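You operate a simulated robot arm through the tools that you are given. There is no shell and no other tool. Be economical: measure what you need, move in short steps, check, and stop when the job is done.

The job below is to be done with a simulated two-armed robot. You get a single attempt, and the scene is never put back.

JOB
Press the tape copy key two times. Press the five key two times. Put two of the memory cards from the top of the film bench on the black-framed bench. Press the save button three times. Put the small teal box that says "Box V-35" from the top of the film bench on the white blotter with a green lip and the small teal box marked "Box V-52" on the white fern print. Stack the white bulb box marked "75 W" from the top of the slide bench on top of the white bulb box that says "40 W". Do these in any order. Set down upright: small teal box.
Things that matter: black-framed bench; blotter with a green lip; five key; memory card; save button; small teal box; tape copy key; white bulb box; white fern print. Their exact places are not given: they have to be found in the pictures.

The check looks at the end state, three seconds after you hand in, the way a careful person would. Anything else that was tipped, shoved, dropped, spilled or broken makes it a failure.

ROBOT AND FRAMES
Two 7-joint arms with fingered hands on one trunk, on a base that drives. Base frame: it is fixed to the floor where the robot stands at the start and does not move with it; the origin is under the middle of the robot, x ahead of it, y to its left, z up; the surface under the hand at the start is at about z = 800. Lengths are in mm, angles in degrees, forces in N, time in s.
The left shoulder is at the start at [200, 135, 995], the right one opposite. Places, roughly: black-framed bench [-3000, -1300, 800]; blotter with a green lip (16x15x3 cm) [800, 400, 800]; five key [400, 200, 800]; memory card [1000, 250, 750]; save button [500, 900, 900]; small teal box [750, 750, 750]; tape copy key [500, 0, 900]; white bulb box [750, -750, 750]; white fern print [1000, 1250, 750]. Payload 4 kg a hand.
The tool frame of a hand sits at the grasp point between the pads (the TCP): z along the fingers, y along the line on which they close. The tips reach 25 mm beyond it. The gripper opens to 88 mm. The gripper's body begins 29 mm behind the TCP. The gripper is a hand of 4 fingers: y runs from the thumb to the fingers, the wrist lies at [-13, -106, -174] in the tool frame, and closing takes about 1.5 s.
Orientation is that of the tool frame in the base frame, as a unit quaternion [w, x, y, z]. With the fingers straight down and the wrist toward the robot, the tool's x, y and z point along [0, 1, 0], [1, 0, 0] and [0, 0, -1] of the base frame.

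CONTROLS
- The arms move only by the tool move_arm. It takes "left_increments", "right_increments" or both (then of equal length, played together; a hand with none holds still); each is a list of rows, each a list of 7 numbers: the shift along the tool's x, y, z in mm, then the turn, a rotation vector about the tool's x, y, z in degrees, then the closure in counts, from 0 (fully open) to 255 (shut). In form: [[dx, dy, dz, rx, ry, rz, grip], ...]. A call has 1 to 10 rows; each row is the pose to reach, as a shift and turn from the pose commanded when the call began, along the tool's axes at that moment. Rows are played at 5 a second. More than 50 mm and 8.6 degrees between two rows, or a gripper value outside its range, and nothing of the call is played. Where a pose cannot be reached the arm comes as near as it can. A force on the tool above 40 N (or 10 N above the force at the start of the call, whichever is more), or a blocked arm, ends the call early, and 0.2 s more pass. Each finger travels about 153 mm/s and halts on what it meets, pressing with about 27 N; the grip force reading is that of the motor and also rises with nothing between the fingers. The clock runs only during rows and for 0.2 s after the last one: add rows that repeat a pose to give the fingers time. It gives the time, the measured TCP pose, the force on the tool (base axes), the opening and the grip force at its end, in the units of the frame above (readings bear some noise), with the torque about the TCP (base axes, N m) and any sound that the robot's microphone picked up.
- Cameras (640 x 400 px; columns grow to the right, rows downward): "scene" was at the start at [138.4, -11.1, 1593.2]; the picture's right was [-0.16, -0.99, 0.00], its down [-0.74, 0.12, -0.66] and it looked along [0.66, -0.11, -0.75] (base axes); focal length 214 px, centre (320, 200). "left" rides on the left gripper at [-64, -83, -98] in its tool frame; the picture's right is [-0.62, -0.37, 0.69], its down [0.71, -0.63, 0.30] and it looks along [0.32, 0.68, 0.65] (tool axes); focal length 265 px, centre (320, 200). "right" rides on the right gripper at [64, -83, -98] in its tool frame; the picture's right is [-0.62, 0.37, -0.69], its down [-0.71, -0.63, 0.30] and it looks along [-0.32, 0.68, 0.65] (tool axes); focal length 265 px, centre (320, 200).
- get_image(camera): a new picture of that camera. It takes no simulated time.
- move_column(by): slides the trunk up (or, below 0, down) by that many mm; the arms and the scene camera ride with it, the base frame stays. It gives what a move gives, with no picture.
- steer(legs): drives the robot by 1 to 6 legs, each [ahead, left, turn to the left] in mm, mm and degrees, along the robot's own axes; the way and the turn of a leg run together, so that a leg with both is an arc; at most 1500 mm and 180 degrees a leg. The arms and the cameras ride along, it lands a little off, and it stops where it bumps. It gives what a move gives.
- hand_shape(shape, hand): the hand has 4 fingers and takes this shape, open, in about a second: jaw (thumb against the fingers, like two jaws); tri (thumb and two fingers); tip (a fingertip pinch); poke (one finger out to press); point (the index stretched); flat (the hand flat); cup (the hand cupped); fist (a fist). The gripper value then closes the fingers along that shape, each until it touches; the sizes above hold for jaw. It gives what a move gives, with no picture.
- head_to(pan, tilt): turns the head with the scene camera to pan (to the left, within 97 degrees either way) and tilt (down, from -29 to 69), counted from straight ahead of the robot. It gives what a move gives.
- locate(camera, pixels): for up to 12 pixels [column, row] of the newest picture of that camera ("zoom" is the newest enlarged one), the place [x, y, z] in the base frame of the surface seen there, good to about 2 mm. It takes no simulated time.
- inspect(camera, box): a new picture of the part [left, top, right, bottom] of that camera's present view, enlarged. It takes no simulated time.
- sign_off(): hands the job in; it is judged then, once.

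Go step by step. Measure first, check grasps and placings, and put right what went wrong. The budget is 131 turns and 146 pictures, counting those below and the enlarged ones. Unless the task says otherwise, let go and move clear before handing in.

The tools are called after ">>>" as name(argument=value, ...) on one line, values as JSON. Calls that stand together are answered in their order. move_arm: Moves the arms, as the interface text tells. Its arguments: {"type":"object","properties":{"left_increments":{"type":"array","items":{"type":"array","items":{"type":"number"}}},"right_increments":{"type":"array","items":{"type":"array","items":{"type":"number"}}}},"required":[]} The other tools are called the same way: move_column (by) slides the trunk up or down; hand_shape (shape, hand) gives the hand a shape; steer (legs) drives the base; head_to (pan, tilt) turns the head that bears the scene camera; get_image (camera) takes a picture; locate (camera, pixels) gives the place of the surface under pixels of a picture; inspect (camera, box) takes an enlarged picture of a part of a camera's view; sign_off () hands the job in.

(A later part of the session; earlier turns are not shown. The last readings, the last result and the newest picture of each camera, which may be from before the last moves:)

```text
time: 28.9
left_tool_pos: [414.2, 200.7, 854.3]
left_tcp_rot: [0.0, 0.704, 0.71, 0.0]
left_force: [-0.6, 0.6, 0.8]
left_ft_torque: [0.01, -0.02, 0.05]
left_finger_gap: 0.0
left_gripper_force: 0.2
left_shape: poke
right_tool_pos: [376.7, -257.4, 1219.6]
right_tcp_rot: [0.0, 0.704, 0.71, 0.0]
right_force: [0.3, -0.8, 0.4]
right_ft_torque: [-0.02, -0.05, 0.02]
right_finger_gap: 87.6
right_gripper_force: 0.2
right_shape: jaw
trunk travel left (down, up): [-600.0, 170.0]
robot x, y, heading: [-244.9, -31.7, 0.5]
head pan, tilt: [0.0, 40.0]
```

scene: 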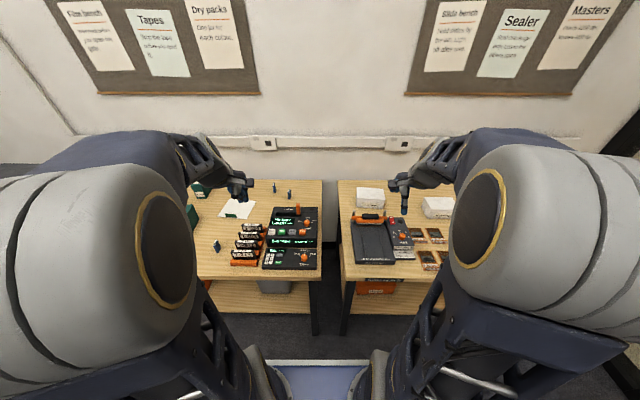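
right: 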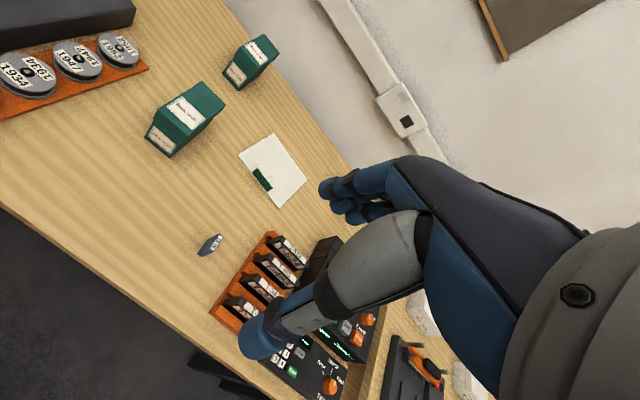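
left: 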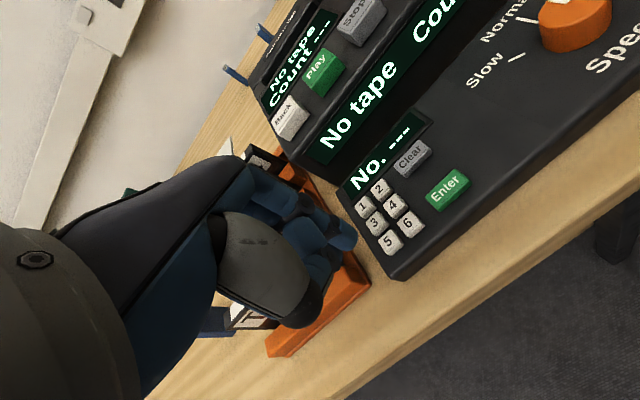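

>>> move_arm(left_increments=[[0, 0, 1.5, 0, 0, 0, 0], [0, 0, 3, 0, 0, 0, 0]])

>>> inspect(camera="left", box=[280, 180, 424, 270])

>>> inspect(camera="scene", box=[256, 215, 336, 265])

```text
time: 29.5
left_tool_pos: [415.0, 200.3, 852.1]
left_tcp_rot: [0.0, 0.704, 0.71, 0.001]
left_force: [-1.2, -0.8, 6.9]
left_ft_torque: [-0.03, -0.01, -0.03]
left_finger_gap: 0.0
left_gripper_force: 0.0
left_shape: poke
right_tool_pos: [378.5, -257.7, 1219.5]
right_tcp_rot: [0.0, 0.704, 0.71, 0.0]
right_force: [-0.1, -0.4, 0.5]
right_ft_torque: [0.03, -0.01, -0.02]
right_finger_gap: 87.6
right_gripper_force: 0.0
right_shape: jaw
trunk travel left (down, up): [-600.0, 170.0]
robot x, y, heading: [-247.6, -35.1, 0.7]
head pan, tilt: [0.0, 40.0]
heard: click
```

```text
4.44 times, centred on (352, 225) of left
```

zoom: 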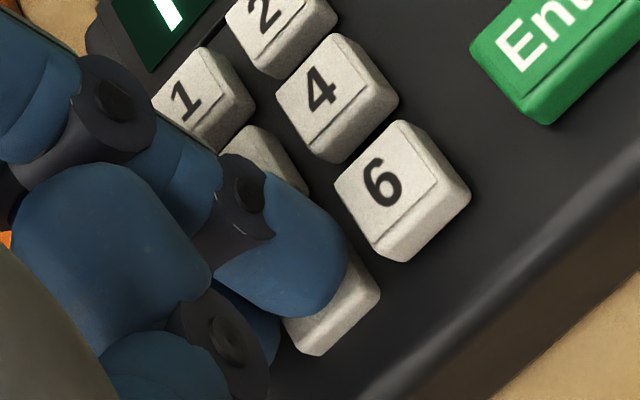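

```text
8.00 times, centred on (296, 240) of scene
```

zoom: 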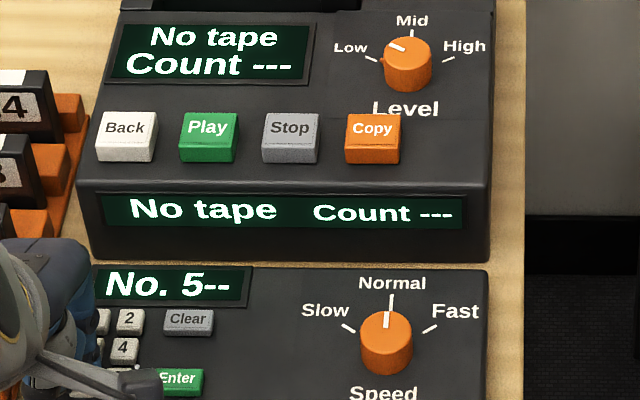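

Display shows "No. 5--". Release and press again.

>>> move_arm(left_increments=[[0, 0, -6, 0, 0, 0, 0], [0, 0, -11, 0, 0, 0, 0], [0, 0, -11, 0, 0, 0, 0]])

>>> move_arm(left_increments=[[0, 0, 5, 0, 0, 0, 0], [0, 0, 9, 0, 0, 0, 0], [0, 0, 11.3, 0, 0, 0, 0], [0, 0, 11.3, 0, 0, 0, 0]])

>>> inspect(camera="scene", box=[256, 215, 336, 265])

```text
time: 30.3
left_tool_pos: [413.2, 200.0, 860.7]
left_tcp_rot: [0.0, 0.704, 0.711, 0.0]
left_force: [0.2, 0.0, 0.2]
left_ft_torque: [-0.02, 0.03, 0.01]
left_finger_gap: 0.0
left_gripper_force: 0.1
left_shape: poke
right_tool_pos: [378.1, -258.9, 1219.0]
right_tcp_rot: [0.0, 0.704, 0.71, -0.001]
right_force: [-0.1, -0.5, 0.1]
right_ft_torque: [-0.01, -0.03, 0.02]
right_finger_gap: 87.6
right_gripper_force: 0.1
right_shape: jaw
trunk travel left (down, up): [-600.0, 170.0]
robot x, y, heading: [-247.4, -33.0, 0.5]
head pan, tilt: [0.0, 40.0]
```

```text
time: 31.3
left_tool_pos: [413.6, 200.7, 850.9]
left_tcp_rot: [0.0, 0.704, 0.71, 0.0]
left_force: [0.5, -0.5, 10.7]
left_ft_torque: [-0.06, -0.02, 0.02]
left_finger_gap: 0.3
left_gripper_force: 0.1
left_shape: poke
right_tool_pos: [377.5, -259.1, 1220.0]
right_tcp_rot: [0.0, 0.704, 0.71, 0.0]
right_force: [0.4, 0.3, 0.4]
right_ft_torque: [-0.01, 0.0, -0.01]
right_finger_gap: 87.2
right_gripper_force: 0.0
right_shape: jaw
trunk travel left (down, up): [-600.0, 170.0]
robot x, y, heading: [-247.3, -37.3, 0.5]
head pan, tilt: [0.0, 40.0]
heard: click
```

```text
8.00 times, centred on (296, 240) of scene
```

zoom: 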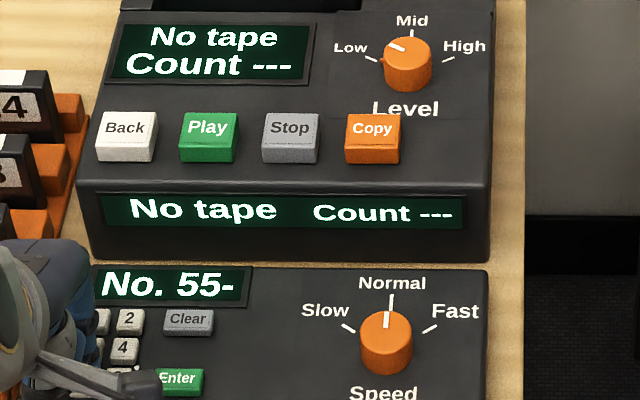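

"55-". Now raise and go over the Copy key at (543,51,885).

>>> move_arm(left_increments=[[0, 0, -15, 0, 0, 0, 0], [0, 0, -60, 0, 0, 0, 0], [0, 0, -100, 0, 0, 0, 0], [-30, 30, -105, 0, 0, 0, 0], [-60, 60, -105, 0, 0, 0, 0], [-90, 90, -105, 0, 0, 0, 0], [-120, 115, -105, 0, 0, 0, 0], [-144, 126, -105, 0, 0, 0, 0], [-144, 126, -66, 0, 0, 0, 0], [-144, 126, -66, 0, 0, 0, 0]])

>>> inspect(camera="left", box=[280, 180, 424, 270])

```text
time: 33.5
left_tool_pos: [542.5, 59.0, 917.3]
left_tcp_rot: [0.0, 0.704, 0.71, 0.0]
left_force: [0.0, 0.1, 0.3]
left_ft_torque: [0.03, 0.02, -0.01]
left_finger_gap: 0.1
left_gripper_force: 0.1
left_shape: poke
right_tool_pos: [377.4, -258.1, 1219.6]
right_tcp_rot: [-0.001, 0.704, 0.71, 0.0]
right_force: [-0.7, 0.3, -0.4]
right_ft_torque: [0.02, 0.0, 0.01]
right_finger_gap: 87.7
right_gripper_force: 0.1
right_shape: jaw
trunk travel left (down, up): [-600.0, 170.0]
robot x, y, heading: [-246.5, -31.9, 0.8]
head pan, tilt: [0.0, 40.0]
```

```text
4.44 times, centred on (352, 225) of left
```

zoom: 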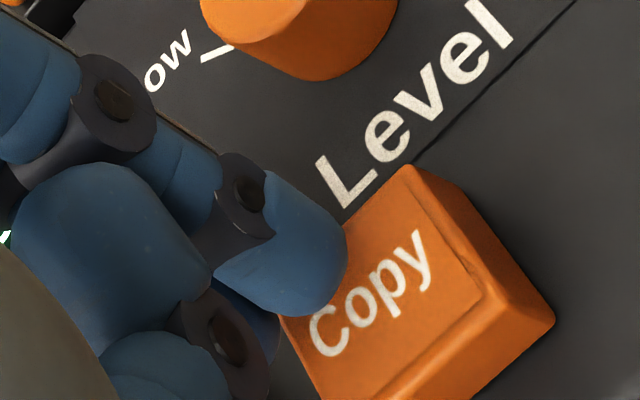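

Nearly centred; shift (−3,−3) and press in steps.

>>> move_arm(left_increments=[[-3, -3, 3, 0, 0, 0, 0], [-3, -3, 6, 0, 0, 0, 0], [-3, -3, 9, 0, 0, 0, 0]])

>>> inspect(camera="left", box=[280, 180, 424, 270])

>>> move_arm(left_increments=[[0, 0, 1.5, 0, 0, 0, 0], [0, 0, 3, 0, 0, 0, 0]])

```text
time: 34.3
left_tool_pos: [539.8, 53.3, 906.1]
left_tcp_rot: [0.0, 0.704, 0.71, 0.0]
left_force: [0.1, 0.5, 2.0]
left_ft_torque: [0.05, 0.01, 0.01]
left_finger_gap: 0.0
left_gripper_force: 0.1
left_shape: poke
right_tool_pos: [378.8, -258.9, 1219.5]
right_tcp_rot: [0.0, 0.704, 0.71, 0.0]
right_force: [-0.1, -1.0, -0.3]
right_ft_torque: [-0.02, -0.01, 0.02]
right_finger_gap: 87.6
right_gripper_force: 0.1
right_shape: jaw
trunk travel left (down, up): [-600.0, 170.0]
robot x, y, heading: [-247.1, -35.5, 0.2]
head pan, tilt: [0.0, 40.0]
heard: click
```

```text
4.44 times, centred on (352, 225) of left
```

zoom: 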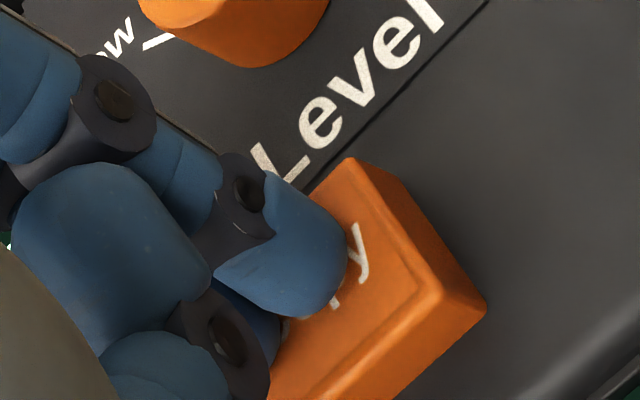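

```text
time: 34.9
left_tool_pos: [539.9, 54.0, 904.9]
left_tcp_rot: [0.001, 0.705, 0.71, 0.001]
left_force: [0.8, 0.8, 7.7]
left_ft_torque: [0.07, -0.03, 0.02]
left_finger_gap: 0.0
left_gripper_force: 0.1
left_shape: poke
right_tool_pos: [377.7, -259.2, 1219.8]
right_tcp_rot: [0.001, 0.704, 0.71, 0.0]
right_force: [-0.4, -0.4, 0.8]
right_ft_torque: [0.0, 0.02, 0.0]
right_finger_gap: 87.4
right_gripper_force: 0.0
right_shape: jaw
trunk travel left (down, up): [-600.0, 170.0]
robot x, y, heading: [-246.8, -34.0, 0.8]
head pan, tilt: [0.0, 40.0]
```

One click, key held. Release fully and press a second time.

>>> move_arm(left_increments=[[0, 0, -6, 0, 0, 0, 0], [0, 0, -13, 0, 0, 0, 0], [0, 0, -13, 0, 0, 0, 0]])

>>> inspect(camera="scene", box=[240, 200, 336, 260])

>>> move_arm(left_increments=[[0, 0, 6, 0, 0, 0, 0], [0, 0, 10, 0, 0, 0, 0], [0, 0, 12.5, 0, 0, 0, 0], [0, 0, 12.5, 0, 0, 0, 0]])

```text
time: 35.7
left_tool_pos: [536.4, 53.1, 916.6]
left_tcp_rot: [-0.001, 0.704, 0.71, -0.001]
left_force: [-0.6, 0.0, 0.4]
left_ft_torque: [0.01, -0.05, -0.02]
left_finger_gap: 0.2
left_gripper_force: 0.1
left_shape: poke
right_tool_pos: [378.4, -258.0, 1219.9]
right_tcp_rot: [0.0, 0.704, 0.71, 0.0]
right_force: [0.2, 0.3, -0.2]
right_ft_torque: [0.01, -0.01, -0.01]
right_finger_gap: 87.6
right_gripper_force: 0.2
right_shape: jaw
trunk travel left (down, up): [-600.0, 170.0]
robot x, y, heading: [-244.0, -34.1, 0.6]
head pan, tilt: [0.0, 40.0]
```

```text
6.67 times, centred on (288, 230) of scene
```

zoom: 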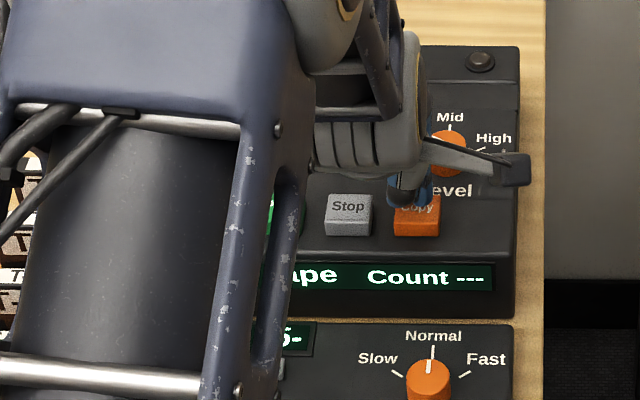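

```text
time: 36.7
left_tool_pos: [538.2, 54.0, 904.3]
left_tcp_rot: [0.0, 0.705, 0.71, 0.001]
left_force: [-0.2, -0.8, 4.3]
left_ft_torque: [0.04, -0.04, -0.01]
left_finger_gap: 0.1
left_gripper_force: 0.0
left_shape: poke
right_tool_pos: [377.3, -258.5, 1219.9]
right_tcp_rot: [0.0, 0.704, 0.71, 0.0]
right_force: [-0.1, 0.2, -0.7]
right_ft_torque: [0.01, 0.03, 0.0]
right_finger_gap: 87.6
right_gripper_force: 0.1
right_shape: jaw
trunk travel left (down, up): [-600.0, 170.0]
robot x, y, heading: [-247.8, -34.5, 0.6]
head pan, tilt: [0.0, 40.0]
heard: click
```

Copy pressed twice. Raise left hand, return it to jaw, and view the slide bench.

>>> move_arm(left_increments=[[0, 0, -15, 0, 0, 0, 0], [0, 0, -60, 0, 0, 0, 0], [0, 0, -105, 0, 0, 0, 0], [0, -20, -150, 0, 0, 0, 0], [25, -50, -180, 0, 0, 0, 0], [50, -80, -210, 0, 0, 0, 0], [75, -110, -240, 0, 0, 0, 0], [100, -140, -265, 0, 0, 0, 0], [130, -170, -290, 0, 0, 0, 0], [150, -190, -320, 0, 0, 0, 0]])

>>> hand_shape(shape="jaw", hand="left")

>>> head_to(pan=-20, tilt=40)

>>> get_image(camera="scene")

>>> get_image(camera="right")

```text
time: 38.9
left_tool_pos: [345.3, 203.1, 1222.5]
left_tcp_rot: [-0.001, 0.704, 0.71, 0.0]
left_force: [0.2, 0.5, -0.1]
left_ft_torque: [-0.02, 0.0, -0.04]
left_finger_gap: 0.0
left_gripper_force: 0.1
left_shape: poke
right_tool_pos: [377.5, -258.9, 1219.6]
right_tcp_rot: [0.0, 0.704, 0.71, 0.0]
right_force: [0.1, 0.0, -0.6]
right_ft_torque: [-0.02, -0.01, 0.03]
right_finger_gap: 87.8
right_gripper_force: 0.0
right_shape: jaw
trunk travel left (down, up): [-600.0, 170.0]
robot x, y, heading: [-246.7, -35.2, 0.6]
head pan, tilt: [0.0, 40.0]
```

```text
time: 39.8
left_tool_pos: [344.9, 203.7, 1221.2]
left_tcp_rot: [0.0, 0.704, 0.711, 0.0]
left_force: [0.7, 0.6, -0.3]
left_ft_torque: [-0.03, 0.01, -0.01]
left_finger_gap: 87.8
left_gripper_force: 0.2
left_shape: jaw
right_tool_pos: [377.0, -259.0, 1219.3]
right_tcp_rot: [0.0, 0.704, 0.711, 0.0]
right_force: [0.0, 0.0, -0.1]
right_ft_torque: [0.0, -0.06, 0.03]
right_finger_gap: 87.6
right_gripper_force: 0.0
right_shape: jaw
trunk travel left (down, up): [-600.0, 170.0]
robot x, y, heading: [-246.4, -34.2, 0.4]
head pan, tilt: [0.0, 40.0]
```

```text
time: 40.6
left_tool_pos: [344.3, 202.4, 1221.8]
left_tcp_rot: [0.0, 0.704, 0.71, 0.0]
left_force: [-0.1, 0.7, -1.0]
left_ft_torque: [0.02, 0.03, -0.02]
left_finger_gap: 88.0
left_gripper_force: 0.1
left_shape: jaw
right_tool_pos: [379.1, -257.5, 1219.4]
right_tcp_rot: [0.0, 0.704, 0.71, 0.0]
right_force: [0.5, 0.1, 0.3]
right_ft_torque: [0.01, -0.02, -0.05]
right_finger_gap: 87.4
right_gripper_force: 0.0
right_shape: jaw
trunk travel left (down, up): [-600.0, 170.0]
robot x, y, heading: [-248.4, -35.9, 0.4]
head pan, tilt: [-20.0, 40.0]
```

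```text
99 pictures are left
```

scene: 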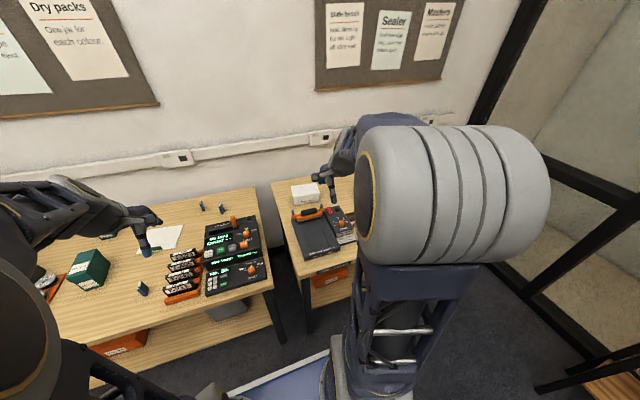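

```text
98 pictures are left
```

right: 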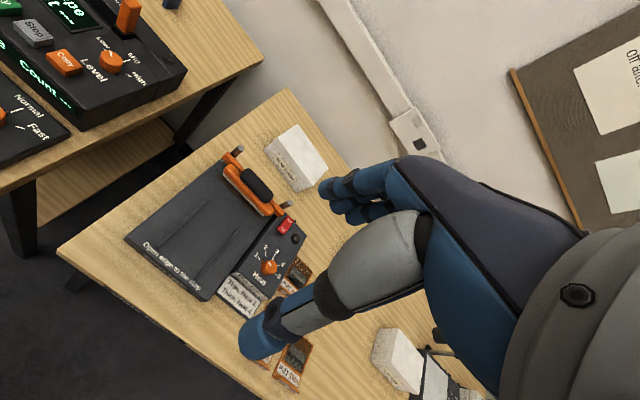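

Pan 0 gave the better view; go back and locate boxes.

>>> head_to(pan=0, tilt=40)

>>> inspect(camera="scene", box=[346, 180, 474, 260])

```text
time: 41.4
left_tool_pos: [345.5, 203.6, 1222.3]
left_tcp_rot: [0.0, 0.704, 0.71, 0.0]
left_force: [-1.2, 0.4, -0.5]
left_ft_torque: [0.01, -0.02, -0.02]
left_finger_gap: 88.0
left_gripper_force: 0.0
left_shape: jaw
right_tool_pos: [378.4, -259.5, 1219.8]
right_tcp_rot: [0.0, 0.704, 0.71, 0.0]
right_force: [-0.6, -1.2, -0.1]
right_ft_torque: [0.01, -0.03, 0.0]
right_finger_gap: 87.5
right_gripper_force: 0.1
right_shape: jaw
trunk travel left (down, up): [-600.0, 170.0]
robot x, y, heading: [-244.7, -35.5, 0.5]
head pan, tilt: [0.0, 40.0]
```

```text
5.00 times, centred on (410, 220) of scene
```

zoom: 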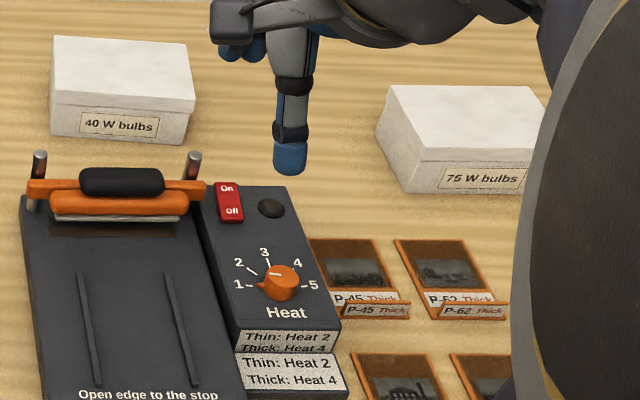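

>>> locate(camera="zoom", pixels=[[53, 90], [190, 98], [60, 40], [183, 46], [388, 89], [533, 90], [412, 149], [530, 154], [410, 185], [55, 133], [186, 140], [450, 245]])

```text
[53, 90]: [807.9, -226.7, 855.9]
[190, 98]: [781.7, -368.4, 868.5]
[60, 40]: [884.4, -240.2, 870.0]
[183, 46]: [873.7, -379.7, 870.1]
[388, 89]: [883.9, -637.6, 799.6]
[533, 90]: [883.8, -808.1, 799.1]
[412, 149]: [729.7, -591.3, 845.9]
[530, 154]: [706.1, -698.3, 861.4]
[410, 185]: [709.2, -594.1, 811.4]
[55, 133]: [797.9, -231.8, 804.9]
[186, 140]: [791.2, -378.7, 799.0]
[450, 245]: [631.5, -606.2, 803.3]
```

Boxes are about 140×90×70 mm; gripper opens 88, so I need accurate width. Drive right and closer for a better view.

>>> steer(legs=[[0, -470, 0]])

>>> get_image(camera="scene")

>>> get_image(camera="right")

```text
time: 44.2
left_tool_pos: [349.8, -260.9, 1221.3]
left_tcp_rot: [0.0, 0.705, 0.709, 0.0]
left_force: [0.4, -0.3, -0.1]
left_ft_torque: [-0.01, 0.01, 0.04]
left_finger_gap: 88.0
left_gripper_force: 0.1
left_shape: jaw
right_tool_pos: [380.4, -722.5, 1219.7]
right_tcp_rot: [0.001, 0.705, 0.709, 0.0]
right_force: [-0.5, -0.8, -0.5]
right_ft_torque: [0.02, -0.02, -0.01]
right_finger_gap: 87.5
right_gripper_force: 0.1
right_shape: jaw
trunk travel left (down, up): [-600.0, 170.0]
robot x, y, heading: [-246.4, -497.8, 0.5]
head pan, tilt: [0.0, 40.0]
```

```text
96 pictures are left
```

scene: 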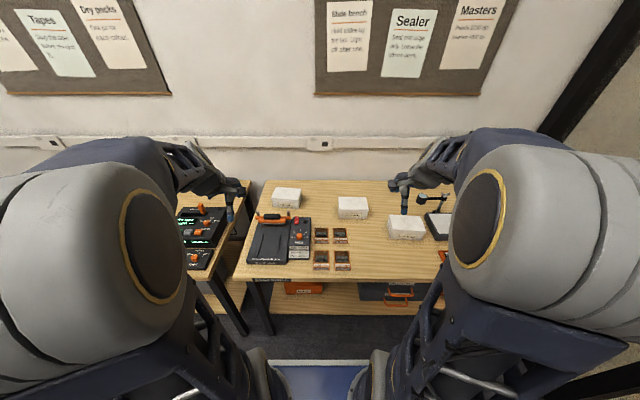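

```text
95 pictures are left
```

right: 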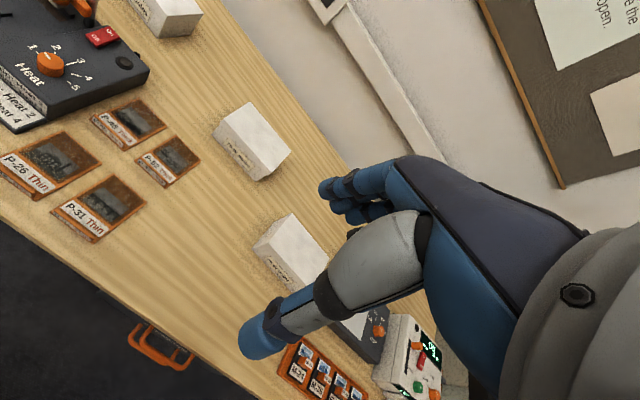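

Three bulb boxes now. Enlarge to read labels and measure.

>>> inspect(camera="scene", box=[330, 180, 458, 260])

>>> locate(camera="zoom", pixels=[[40, 87], [188, 89], [50, 122], [190, 125], [60, 183], [290, 180], [465, 182], [296, 220], [482, 225], [120, 100], [380, 200], [385, 285]])

>>> inspect(camera="scene", box=[236, 165, 364, 245])

>>> locate(camera="zoom", pixels=[[180, 115], [202, 118], [240, 115], [315, 118], [210, 145], [310, 150], [260, 150], [260, 118], [200, 152], [312, 159]])

```text
5.00 times, centred on (394, 220) of scene
```

zoom: 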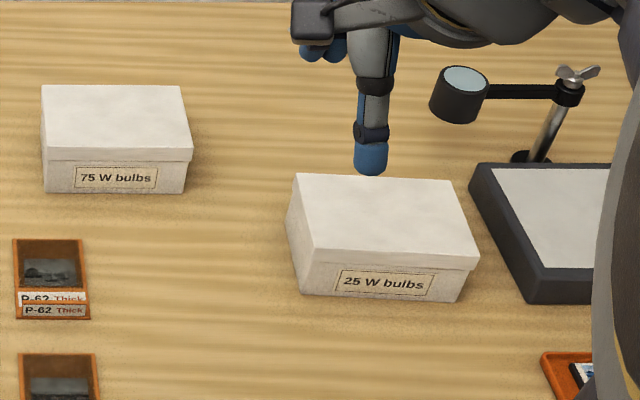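

```text
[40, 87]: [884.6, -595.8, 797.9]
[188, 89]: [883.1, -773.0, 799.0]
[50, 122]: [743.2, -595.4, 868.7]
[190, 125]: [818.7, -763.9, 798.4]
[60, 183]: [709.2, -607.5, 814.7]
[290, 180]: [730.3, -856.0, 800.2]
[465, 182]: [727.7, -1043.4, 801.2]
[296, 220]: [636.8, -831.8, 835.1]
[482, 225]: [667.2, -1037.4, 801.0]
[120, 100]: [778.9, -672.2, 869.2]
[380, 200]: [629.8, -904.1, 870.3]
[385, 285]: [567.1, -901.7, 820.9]
```

```text
5.00 times, centred on (300, 205) of scene
```

zoom: 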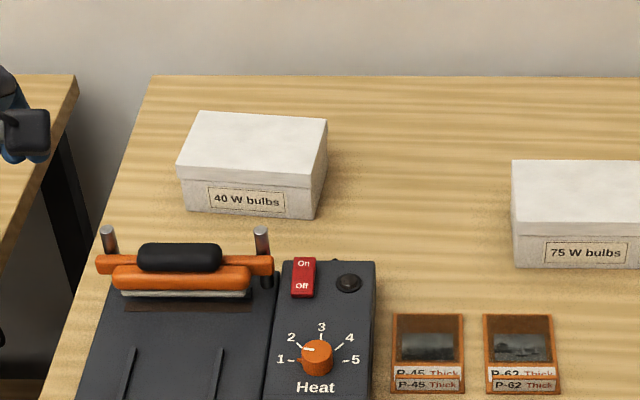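

```text
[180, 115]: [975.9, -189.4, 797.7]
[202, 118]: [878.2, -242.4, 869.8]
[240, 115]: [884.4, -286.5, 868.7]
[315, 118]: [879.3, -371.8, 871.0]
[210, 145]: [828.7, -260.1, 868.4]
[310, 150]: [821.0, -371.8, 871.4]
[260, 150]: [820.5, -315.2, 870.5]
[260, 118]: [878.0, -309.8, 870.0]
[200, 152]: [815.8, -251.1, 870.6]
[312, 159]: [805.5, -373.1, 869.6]
```

The 75 W box is in the middle (~(755,-670)). I need its exact depth and width; zoom in more.

>>> inspect(camera="scene", box=[332, 190, 376, 222])

>>> locate(camera="zoom", pixels=[[300, 90], [300, 98], [300, 105], [300, 240], [300, 248], [300, 256], [120, 180], [128, 180], [490, 180], [500, 180], [300, 268], [300, 290]])

```text
12.50 times, centred on (354, 206) of scene
```

zoom: 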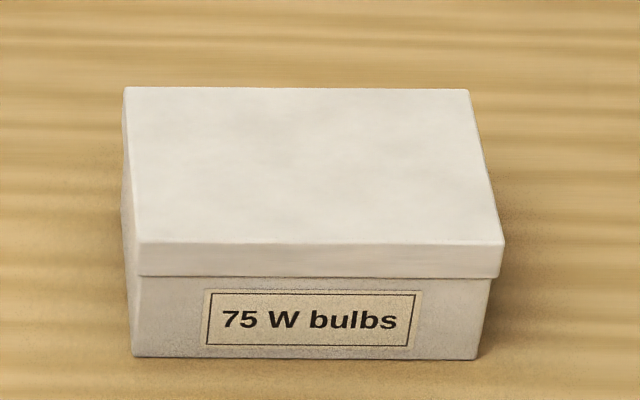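

```text
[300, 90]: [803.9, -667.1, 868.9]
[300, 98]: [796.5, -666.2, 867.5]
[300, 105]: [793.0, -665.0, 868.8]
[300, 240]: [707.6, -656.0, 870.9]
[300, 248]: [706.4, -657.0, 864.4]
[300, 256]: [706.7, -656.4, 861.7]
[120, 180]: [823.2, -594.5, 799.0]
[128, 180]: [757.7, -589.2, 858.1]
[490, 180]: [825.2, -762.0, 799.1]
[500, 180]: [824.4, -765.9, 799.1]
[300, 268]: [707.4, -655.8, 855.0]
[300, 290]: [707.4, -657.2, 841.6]
```

The 75 W box is ~98×140×70 mm — too large for one jaw, so it must be carried between both hands. I'll look closely at how the fingers sit in jaw shape.

>>> inspect(camera="right", box=[230, 150, 420, 370])

>>> locate(camera="right", pixels=[[325, 187], [335, 205], [350, 217], [358, 185], [375, 210], [250, 345], [265, 325], [258, 330], [280, 335]])

```text
1.82 times, centred on (325, 260) of right
```

zoom: 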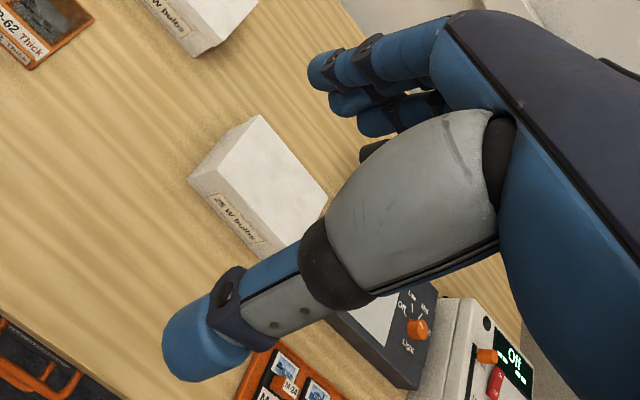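

```text
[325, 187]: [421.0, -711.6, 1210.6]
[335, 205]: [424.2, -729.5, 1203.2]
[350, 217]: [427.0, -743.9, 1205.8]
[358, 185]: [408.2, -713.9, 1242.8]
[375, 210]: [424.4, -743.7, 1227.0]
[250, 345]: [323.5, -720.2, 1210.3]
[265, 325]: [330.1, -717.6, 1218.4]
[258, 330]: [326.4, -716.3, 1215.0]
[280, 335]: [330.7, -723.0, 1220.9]
```

Index side and thumb side are nearly in a plane, so a two-hand squeeze on the box's ±y sides should work. Drive so the 75 W box is centred in front.

>>> steer(legs=[[0, -165, 0], [230, 0, -0.5]])

>>> head_to(pan=0, tilt=55)

>>> get_image(camera="scene")

```text
time: 47.0
left_tool_pos: [585.2, -430.4, 1222.9]
left_tcp_rot: [0.0, 0.709, 0.705, -0.001]
left_force: [0.2, -0.3, 0.3]
left_ft_torque: [0.03, -0.01, 0.04]
left_finger_gap: 88.0
left_gripper_force: 0.0
left_shape: jaw
right_tool_pos: [612.6, -894.5, 1220.3]
right_tcp_rot: [0.001, 0.708, 0.706, 0.0]
right_force: [0.3, 0.2, -0.2]
right_ft_torque: [0.04, 0.0, -0.01]
right_finger_gap: 87.4
right_gripper_force: 0.0
right_shape: jaw
trunk travel left (down, up): [-600.0, 170.0]
robot x, y, heading: [-10.0, -664.2, 0.0]
head pan, tilt: [0.0, 40.0]
```

```text
time: 47.8
left_tool_pos: [585.0, -431.6, 1223.0]
left_tcp_rot: [0.0, 0.708, 0.706, 0.0]
left_force: [-0.7, 0.6, 0.3]
left_ft_torque: [-0.01, -0.03, -0.02]
left_finger_gap: 88.2
left_gripper_force: 0.1
left_shape: jaw
right_tool_pos: [612.6, -894.8, 1219.9]
right_tcp_rot: [0.0, 0.709, 0.705, -0.001]
right_force: [0.0, 0.6, -0.7]
right_ft_torque: [-0.01, 0.0, 0.0]
right_finger_gap: 87.6
right_gripper_force: 0.0
right_shape: jaw
trunk travel left (down, up): [-600.0, 170.0]
robot x, y, heading: [-8.0, -663.8, -0.2]
head pan, tilt: [0.0, 55.0]
```

```text
90 pictures are left
```

scene: 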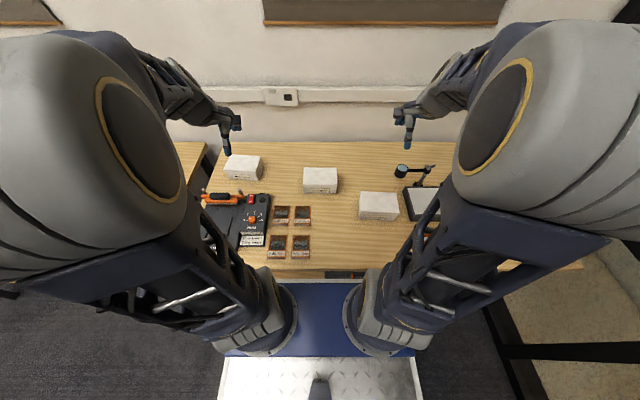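

>>> inspect(camera="scene", box=[285, 160, 357, 205])

>>> locate(camera="zoom", pixels=[[172, 85], [178, 100], [475, 85], [470, 100], [320, 80], [320, 200], [160, 200], [482, 200], [165, 240], [480, 240], [320, 250], [320, 280]])

>>> inspect(camera="scene", box=[205, 145, 285, 195])

>>> locate(camera="zoom", pixels=[[185, 85], [430, 90], [150, 185], [400, 200], [290, 140], [310, 90], [280, 185], [60, 320], [300, 390]])

```text
8.89 times, centred on (321, 182) of scene
```

zoom: 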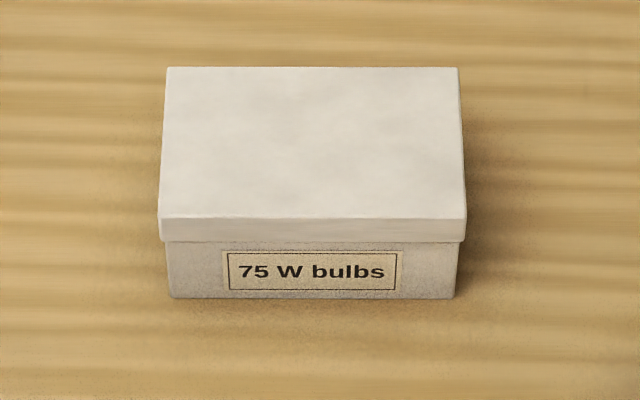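

```text
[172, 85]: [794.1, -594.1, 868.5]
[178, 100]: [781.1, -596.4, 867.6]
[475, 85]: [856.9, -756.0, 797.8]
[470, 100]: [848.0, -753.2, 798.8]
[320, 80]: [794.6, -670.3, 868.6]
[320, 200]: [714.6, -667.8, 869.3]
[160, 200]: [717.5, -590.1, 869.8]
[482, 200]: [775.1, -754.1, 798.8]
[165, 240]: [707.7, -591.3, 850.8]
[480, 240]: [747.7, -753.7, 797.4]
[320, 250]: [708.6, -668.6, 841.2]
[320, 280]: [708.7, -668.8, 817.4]
```

```text
8.00 times, centred on (245, 170) of scene
```

zoom: 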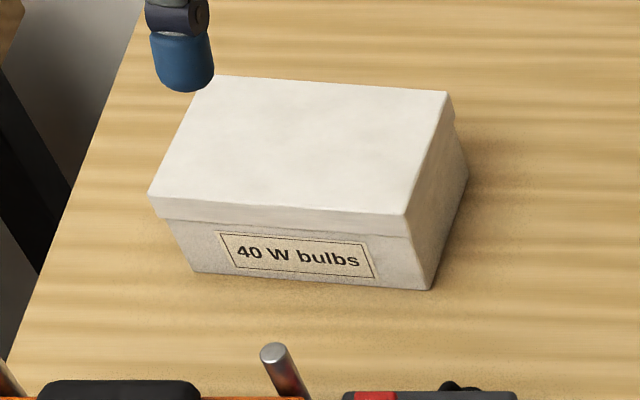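

```text
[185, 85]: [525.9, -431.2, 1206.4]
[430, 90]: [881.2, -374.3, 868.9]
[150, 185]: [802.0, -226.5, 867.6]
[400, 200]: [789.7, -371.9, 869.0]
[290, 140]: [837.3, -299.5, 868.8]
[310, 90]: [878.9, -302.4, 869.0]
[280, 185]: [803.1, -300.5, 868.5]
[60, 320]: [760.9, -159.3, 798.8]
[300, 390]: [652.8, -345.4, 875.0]
```

Box 75 W: centre (756,-664.5), lid 98×149, top 870. Bring both hands half-closed and tilted 20° inward on either side, at z≈1000 first.

>>> move_arm(left_increments=[[-14, 20, 28, 0, 0, 0, 0], [-28, 40, 56, 0, 0, 0, 40], [-42, 60, 84, 0, -4, 0, 80], [-56, 80, 112, 0, -8, 0, 110], [-70, 100, 140, 0, -12, 0, 139], [-84, 120, 168, 0, -16, 0, 139], [-98, 140, 196, 0, -20, 0, 139], [-109, 163, 223, 0, -20, 0, 139], [-109, 163, 223, 0, -20, 0, 139]], right_increments=[[13, 17, 27, 0, 0, 0, 0], [26, 34, 55, 0, 0, 0, 40], [39, 51, 82, 0, 4, 0, 80], [52, 68, 110, 0, 8, 0, 110], [65, 85, 137, 0, 12, 0, 139], [78, 102, 165, 0, 16, 0, 139], [91, 118, 192, 0, 20, 0, 139], [105, 135, 220, 0, 20, 0, 139], [105, 135, 220, 0, 20, 0, 139]])

>>> get_image(camera="scene")

>>> get_image(camera="right")

>>> get_image(camera="left")

```text
time: 49.8
left_tool_pos: [745.7, -539.9, 1001.7]
left_tcp_rot: [0.122, 0.697, 0.696, -0.123]
left_force: [-0.7, -0.2, 0.6]
left_ft_torque: [-0.01, 0.0, -0.02]
left_finger_gap: 40.7
left_gripper_force: 0.0
left_shape: jaw
right_tool_pos: [745.7, -787.8, 999.6]
right_tcp_rot: [-0.122, 0.698, 0.695, 0.123]
right_force: [0.0, 0.2, 0.3]
right_ft_torque: [0.01, 0.02, -0.04]
right_finger_gap: 40.6
right_gripper_force: 0.0
right_shape: jaw
trunk travel left (down, up): [-600.0, 170.0]
robot x, y, heading: [-11.0, -664.2, -0.1]
head pan, tilt: [0.0, 55.0]
```

```text
87 pictures are left
```

scene: 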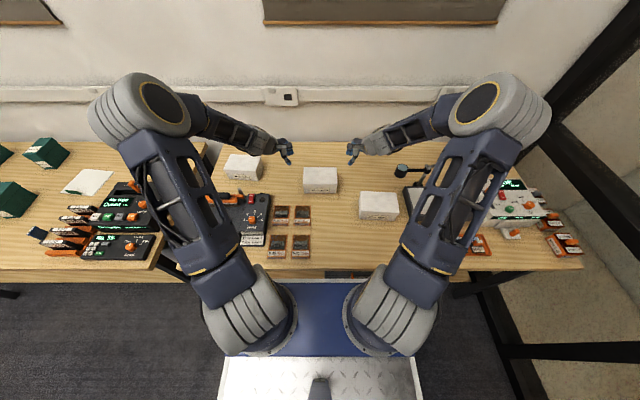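

```text
86 pictures are left
```

right: 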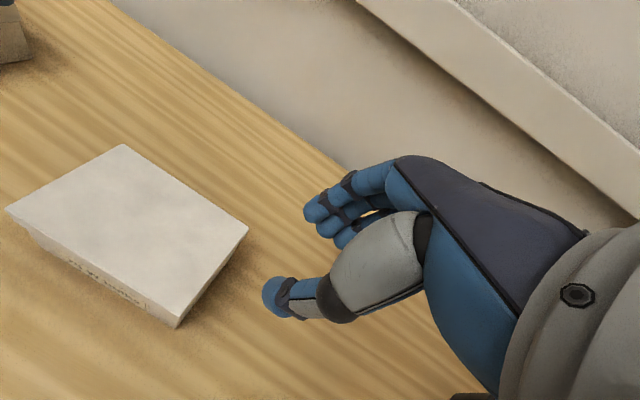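

```text
85 pictures are left
```

left: 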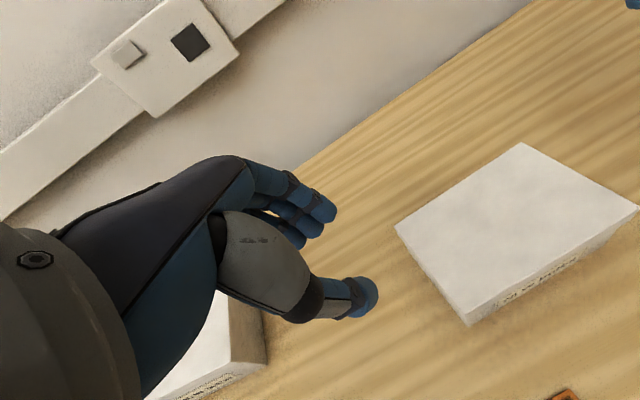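

Hands are positioned symmetrically, cameras clear of each other. Check the tip positions.

>>> locate(camera="right", pixels=[[315, 210], [310, 205], [328, 228], [270, 292], [280, 305], [276, 310], [340, 240]])

>>> locate(camera="left", pixels=[[326, 208], [332, 212], [310, 228], [368, 292], [360, 305], [300, 240]])

```text
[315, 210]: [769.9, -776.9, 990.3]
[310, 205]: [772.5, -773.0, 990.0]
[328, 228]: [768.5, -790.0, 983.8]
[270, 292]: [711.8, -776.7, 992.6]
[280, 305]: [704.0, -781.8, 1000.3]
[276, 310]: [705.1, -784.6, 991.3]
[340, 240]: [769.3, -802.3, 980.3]
```

```text
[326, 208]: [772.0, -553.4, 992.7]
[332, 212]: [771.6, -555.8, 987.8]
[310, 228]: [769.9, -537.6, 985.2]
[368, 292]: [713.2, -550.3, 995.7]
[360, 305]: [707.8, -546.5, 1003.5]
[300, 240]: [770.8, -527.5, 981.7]
```

Index and thumb inner sides differ by ~4 mm; I'll yaw 3.5° to even that, shift +8 in x, and lower to z≈840 beside the box.

>>> move_arm(left_increments=[[0, 8, 0, 0, 0, -3.5, 139], [13.7, 8, 37.5, 0, 0, -3.5, 139], [27.4, 8, 75, 0, 0, -3.5, 139], [41, 8, 113, 0, 0, -3.5, 139], [54.7, 8, 150, 0, 0, -3.5, 139], [54.7, 8, 150, 0, 0, -3.5, 139]], right_increments=[[0, 8, 0, 0, 0, 3.5, 139], [-13.7, 8, 37.5, 0, 0, 3.5, 139], [-27.4, 8, 75, 0, 0, 3.5, 139], [-41, 8, 113, 0, 0, 3.5, 139], [-54.7, 8, 150, 0, 0, 3.5, 139], [-54.7, 8, 150, 0, 0, 3.5, 139]])

>>> get_image(camera="right")

>>> get_image(camera="left")

>>> inspect(camera="scene", box=[256, 140, 384, 220])

```text
time: 51.1
left_tool_pos: [755.3, -541.5, 839.2]
left_tcp_rot: [0.119, 0.676, 0.717, -0.127]
left_force: [-0.5, 0.2, -0.3]
left_ft_torque: [0.01, -0.01, -0.02]
left_finger_gap: 40.4
left_gripper_force: 0.0
left_shape: jaw
right_tool_pos: [756.0, -790.7, 840.2]
right_tcp_rot: [-0.126, 0.719, 0.673, 0.119]
right_force: [-0.2, 0.3, 0.5]
right_ft_torque: [0.0, 0.02, 0.0]
right_finger_gap: 40.5
right_gripper_force: 0.1
right_shape: jaw
trunk travel left (down, up): [-600.0, 170.0]
robot x, y, heading: [-11.6, -664.0, -0.1]
head pan, tilt: [0.0, 55.0]
```

```text
84 pictures are left
```

right: 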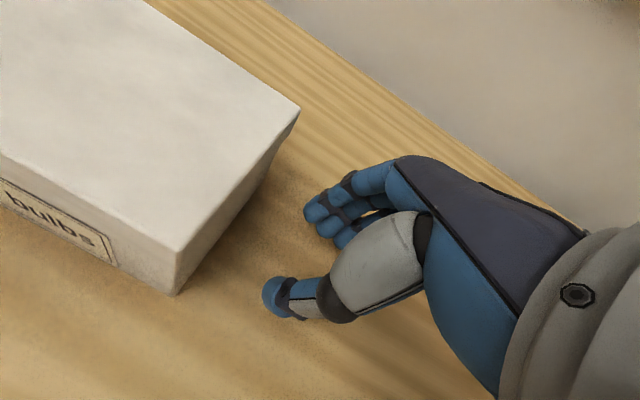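

```text
83 pictures are left
```

left: 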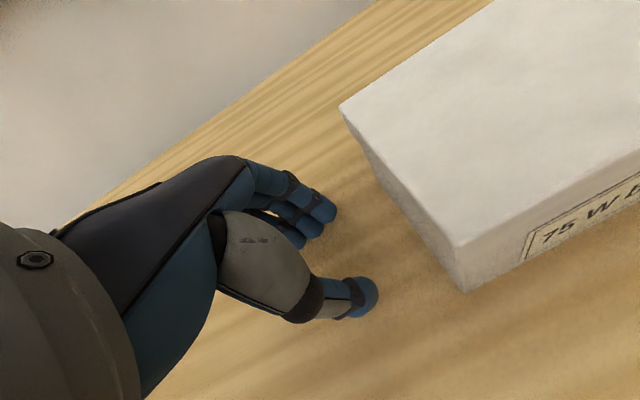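

```text
5.00 times, centred on (320, 180) of scene
```

zoom: 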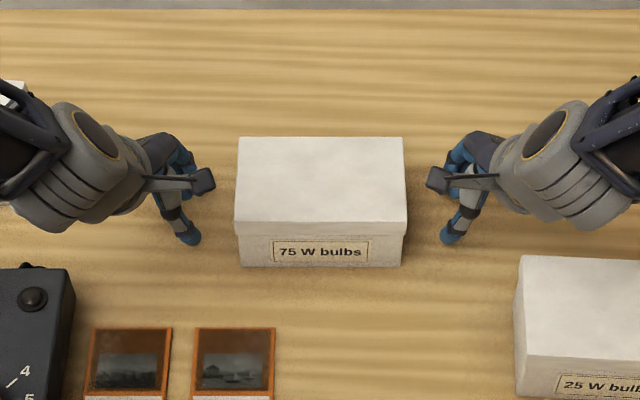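

Both hands flank the box cleanly. Close in to near-contact.

>>> move_arm(left_increments=[[-10, -0.6, 3.6, 0, 0, 0, 139], [-20, -1.2, 7.3, 0, 0, 0, 139], [-30, -1.8, 10.9, 0, 0, 0, 139]], right_increments=[[11, -0.7, 4, 0, 0, 0, 139], [22, -1.3, 8, 0, 0, 0, 139], [32.8, -2, 12, 0, 0, 0, 139]])

>>> get_image(camera="right")

>>> get_image(camera="left")

```text
time: 52.0
left_tool_pos: [754.6, -574.2, 840.4]
left_tcp_rot: [0.118, 0.676, 0.716, -0.127]
left_force: [0.2, 0.4, 0.7]
left_ft_torque: [-0.02, 0.0, 0.02]
left_finger_gap: 40.5
left_gripper_force: 0.1
left_shape: jaw
right_tool_pos: [755.6, -754.9, 840.1]
right_tcp_rot: [-0.126, 0.719, 0.673, 0.119]
right_force: [-0.3, -0.3, -0.4]
right_ft_torque: [0.04, 0.01, 0.03]
right_finger_gap: 40.7
right_gripper_force: 0.0
right_shape: jaw
trunk travel left (down, up): [-600.0, 170.0]
robot x, y, heading: [-7.6, -661.0, -0.3]
head pan, tilt: [0.0, 55.0]
```

```text
81 pictures are left
```

right: 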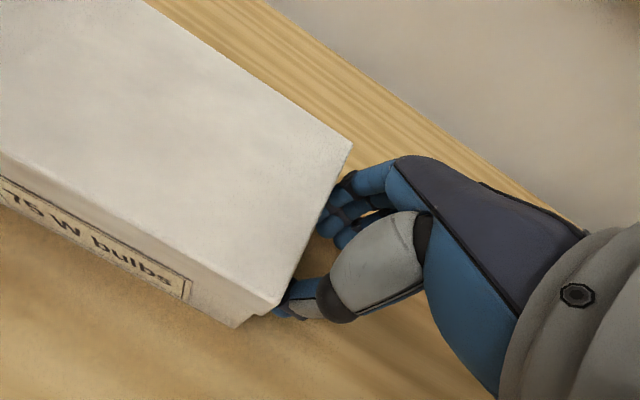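

```text
80 pictures are left
```

left: 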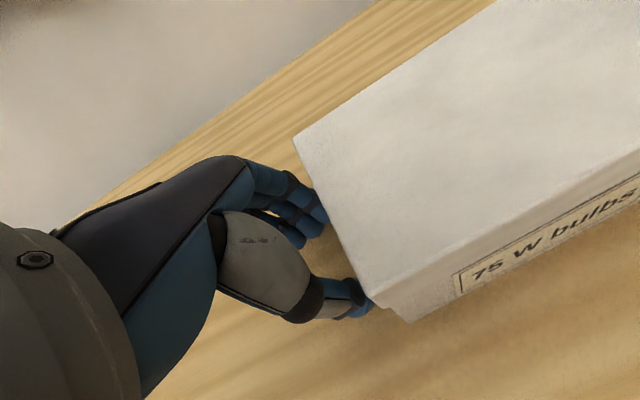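

Fingertips are under the lid overhang. Squeeze in by small steps and read forces.

>>> move_arm(left_increments=[[-1.9, 0, 0.7, 0, 0, 0, 139], [-3.8, 0, 1.4, 0, 0, 0, 139], [-5.6, 0, 2.0, 0, 0, 0, 139], [-7.5, 0, 2.7, 0, 0, 0, 139]], right_increments=[[1.9, 0, 0.7, 0, 0, 0, 139], [3.8, 0, 1.4, 0, 0, 0, 139], [5.6, 0, 2.0, 0, 0, 0, 139], [7.5, 0, 2.7, 0, 0, 0, 139]])

```text
time: 53.0
left_tool_pos: [756.9, -578.7, 840.4]
left_tcp_rot: [0.118, 0.675, 0.717, -0.125]
left_force: [-2.1, 10.0, 2.9]
left_ft_torque: [0.21, 0.03, 0.19]
left_finger_gap: 40.3
left_gripper_force: 0.1
left_shape: jaw
right_tool_pos: [756.1, -748.5, 841.3]
right_tcp_rot: [-0.126, 0.719, 0.673, 0.12]
right_force: [-1.2, -10.2, 3.1]
right_ft_torque: [-0.19, -0.09, -0.21]
right_finger_gap: 40.4
right_gripper_force: 0.0
right_shape: jaw
trunk travel left (down, up): [-600.0, 170.0]
robot x, y, heading: [-11.7, -663.3, -0.2]
head pan, tilt: [0.0, 55.0]
```

10 N each side, mostly on the index. Yaw 2° more to load the thumbs and squeeze further.

>>> move_arm(left_increments=[[-1, 0, 0.4, 0, 0, -1, 139], [-2, 0, 0.7, 0, 0, -2, 139], [-3, 0, 1.1, 0, 0, -2.5, 139], [-3, 0, 1.1, 0, 0, -2.5, 139]], right_increments=[[1, 0, 0.4, 0, 0, 1, 139], [2, 0, 0.7, 0, 0, 2, 139], [3, 0, 1.1, 0, 0, 2.5, 139], [3, 0, 1.1, 0, 0, 2.5, 139]])

```text
time: 54.0
left_tool_pos: [757.2, -583.2, 840.4]
left_tcp_rot: [0.115, 0.659, 0.732, -0.128]
left_force: [-1.1, 20.9, 6.8]
left_ft_torque: [0.37, -0.04, 0.23]
left_finger_gap: 40.2
left_gripper_force: 0.1
left_shape: jaw
right_tool_pos: [756.4, -745.7, 841.6]
right_tcp_rot: [-0.128, 0.734, 0.657, 0.116]
right_force: [-2.7, -23.1, 8.0]
right_ft_torque: [-0.47, -0.04, -0.29]
right_finger_gap: 40.2
right_gripper_force: 0.1
right_shape: jaw
trunk travel left (down, up): [-600.0, 170.0]
robot x, y, heading: [-10.7, -661.1, -0.2]
head pan, tilt: [0.0, 55.0]
```

21–23 N each with thumbs sharing load. Lift 30 mm slowly and check.

>>> move_arm(left_increments=[[-1.7, -0.2, -4.7, 0, 0, 0, 139], [-3.4, -0.4, -9.4, 0, 0, 0, 139], [-6.8, -0.7, -18.8, 0, 0, 0, 139], [-10.2, -1, -28.2, 0, 0, 0, 139], [-10.2, -1, -28.2, 0, 0, 0, 139]], right_increments=[[1.7, -0.2, -4.7, 0, 0, 0, 139], [3.4, -0.4, -9.4, 0, 0, 0, 139], [6.8, -0.7, -18.8, 0, 0, 0, 139], [10.2, -1, -28.2, 0, 0, 0, 139], [10.2, -1, -28.2, 0, 0, 0, 139]])

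>>> inspect(camera="scene", box=[256, 140, 384, 220])

>>> get_image(camera="right")

```text
time: 55.1
left_tool_pos: [755.4, -582.8, 869.2]
left_tcp_rot: [0.115, 0.659, 0.732, -0.129]
left_force: [0.2, 19.4, -1.0]
left_ft_torque: [0.45, 0.01, 0.26]
left_finger_gap: 40.4
left_gripper_force: 0.0
left_shape: jaw
right_tool_pos: [756.3, -744.8, 869.5]
right_tcp_rot: [-0.129, 0.734, 0.657, 0.115]
right_force: [-0.6, -19.4, -1.1]
right_ft_torque: [-0.45, 0.03, -0.28]
right_finger_gap: 40.4
right_gripper_force: 0.1
right_shape: jaw
trunk travel left (down, up): [-600.0, 170.0]
robot x, y, heading: [-12.5, -664.9, -0.2]
head pan, tilt: [0.0, 55.0]
```

```text
5.00 times, centred on (320, 180) of scene
```

zoom: 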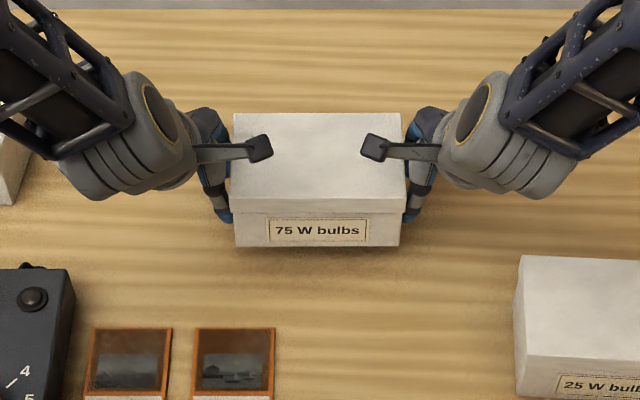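

```text
78 pictures are left
```

right: 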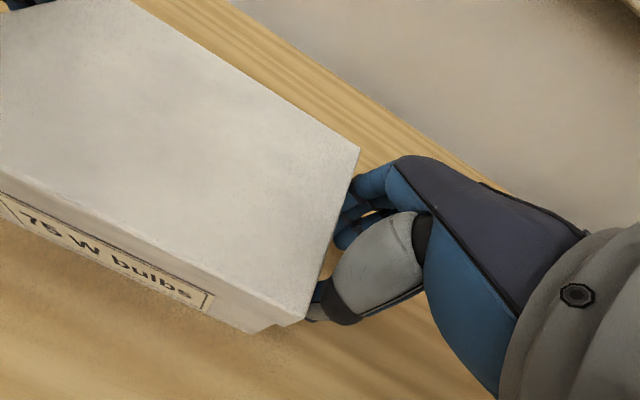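

Box is lifted level (~2 N weight). Raise the trunk 150 mm, then check clearance of the base to the bench.

>>> move_column(by=150)

>>> get_image(camera="scene")

>>> locate(camera="scene", pixels=[[320, 262], [320, 275], [320, 285], [320, 300], [320, 320], [250, 250]])

```text
time: 56.9
left_tool_pos: [756.0, -582.4, 1020.2]
left_tcp_rot: [0.115, 0.659, 0.731, -0.129]
left_force: [0.2, 21.6, -1.9]
left_ft_torque: [0.53, -0.02, 0.38]
left_finger_gap: 40.3
left_gripper_force: 0.0
left_shape: jaw
right_tool_pos: [755.8, -742.9, 1019.3]
right_tcp_rot: [-0.128, 0.734, 0.657, 0.116]
right_force: [-0.3, -22.0, -1.1]
right_ft_torque: [-0.5, -0.01, -0.3]
right_finger_gap: 40.7
right_gripper_force: 0.0
right_shape: jaw
trunk travel left (down, up): [-750.0, 20.0]
robot x, y, heading: [-10.0, -662.7, -0.1]
head pan, tilt: [0.0, 55.0]
```

```text
77 pictures are left
```

scene: 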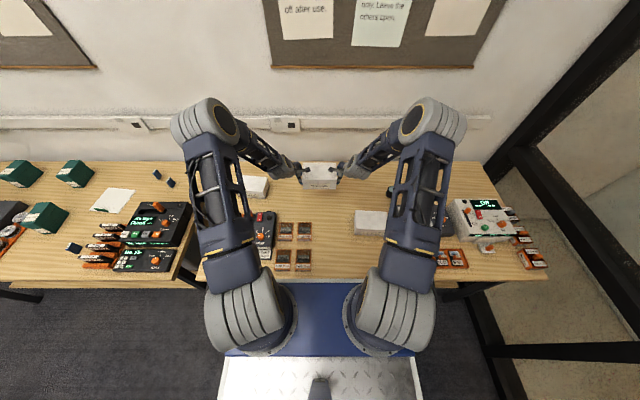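

```text
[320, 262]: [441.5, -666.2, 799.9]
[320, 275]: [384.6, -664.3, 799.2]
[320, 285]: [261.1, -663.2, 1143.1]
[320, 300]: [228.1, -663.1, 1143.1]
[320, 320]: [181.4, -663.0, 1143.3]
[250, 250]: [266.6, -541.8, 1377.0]
```

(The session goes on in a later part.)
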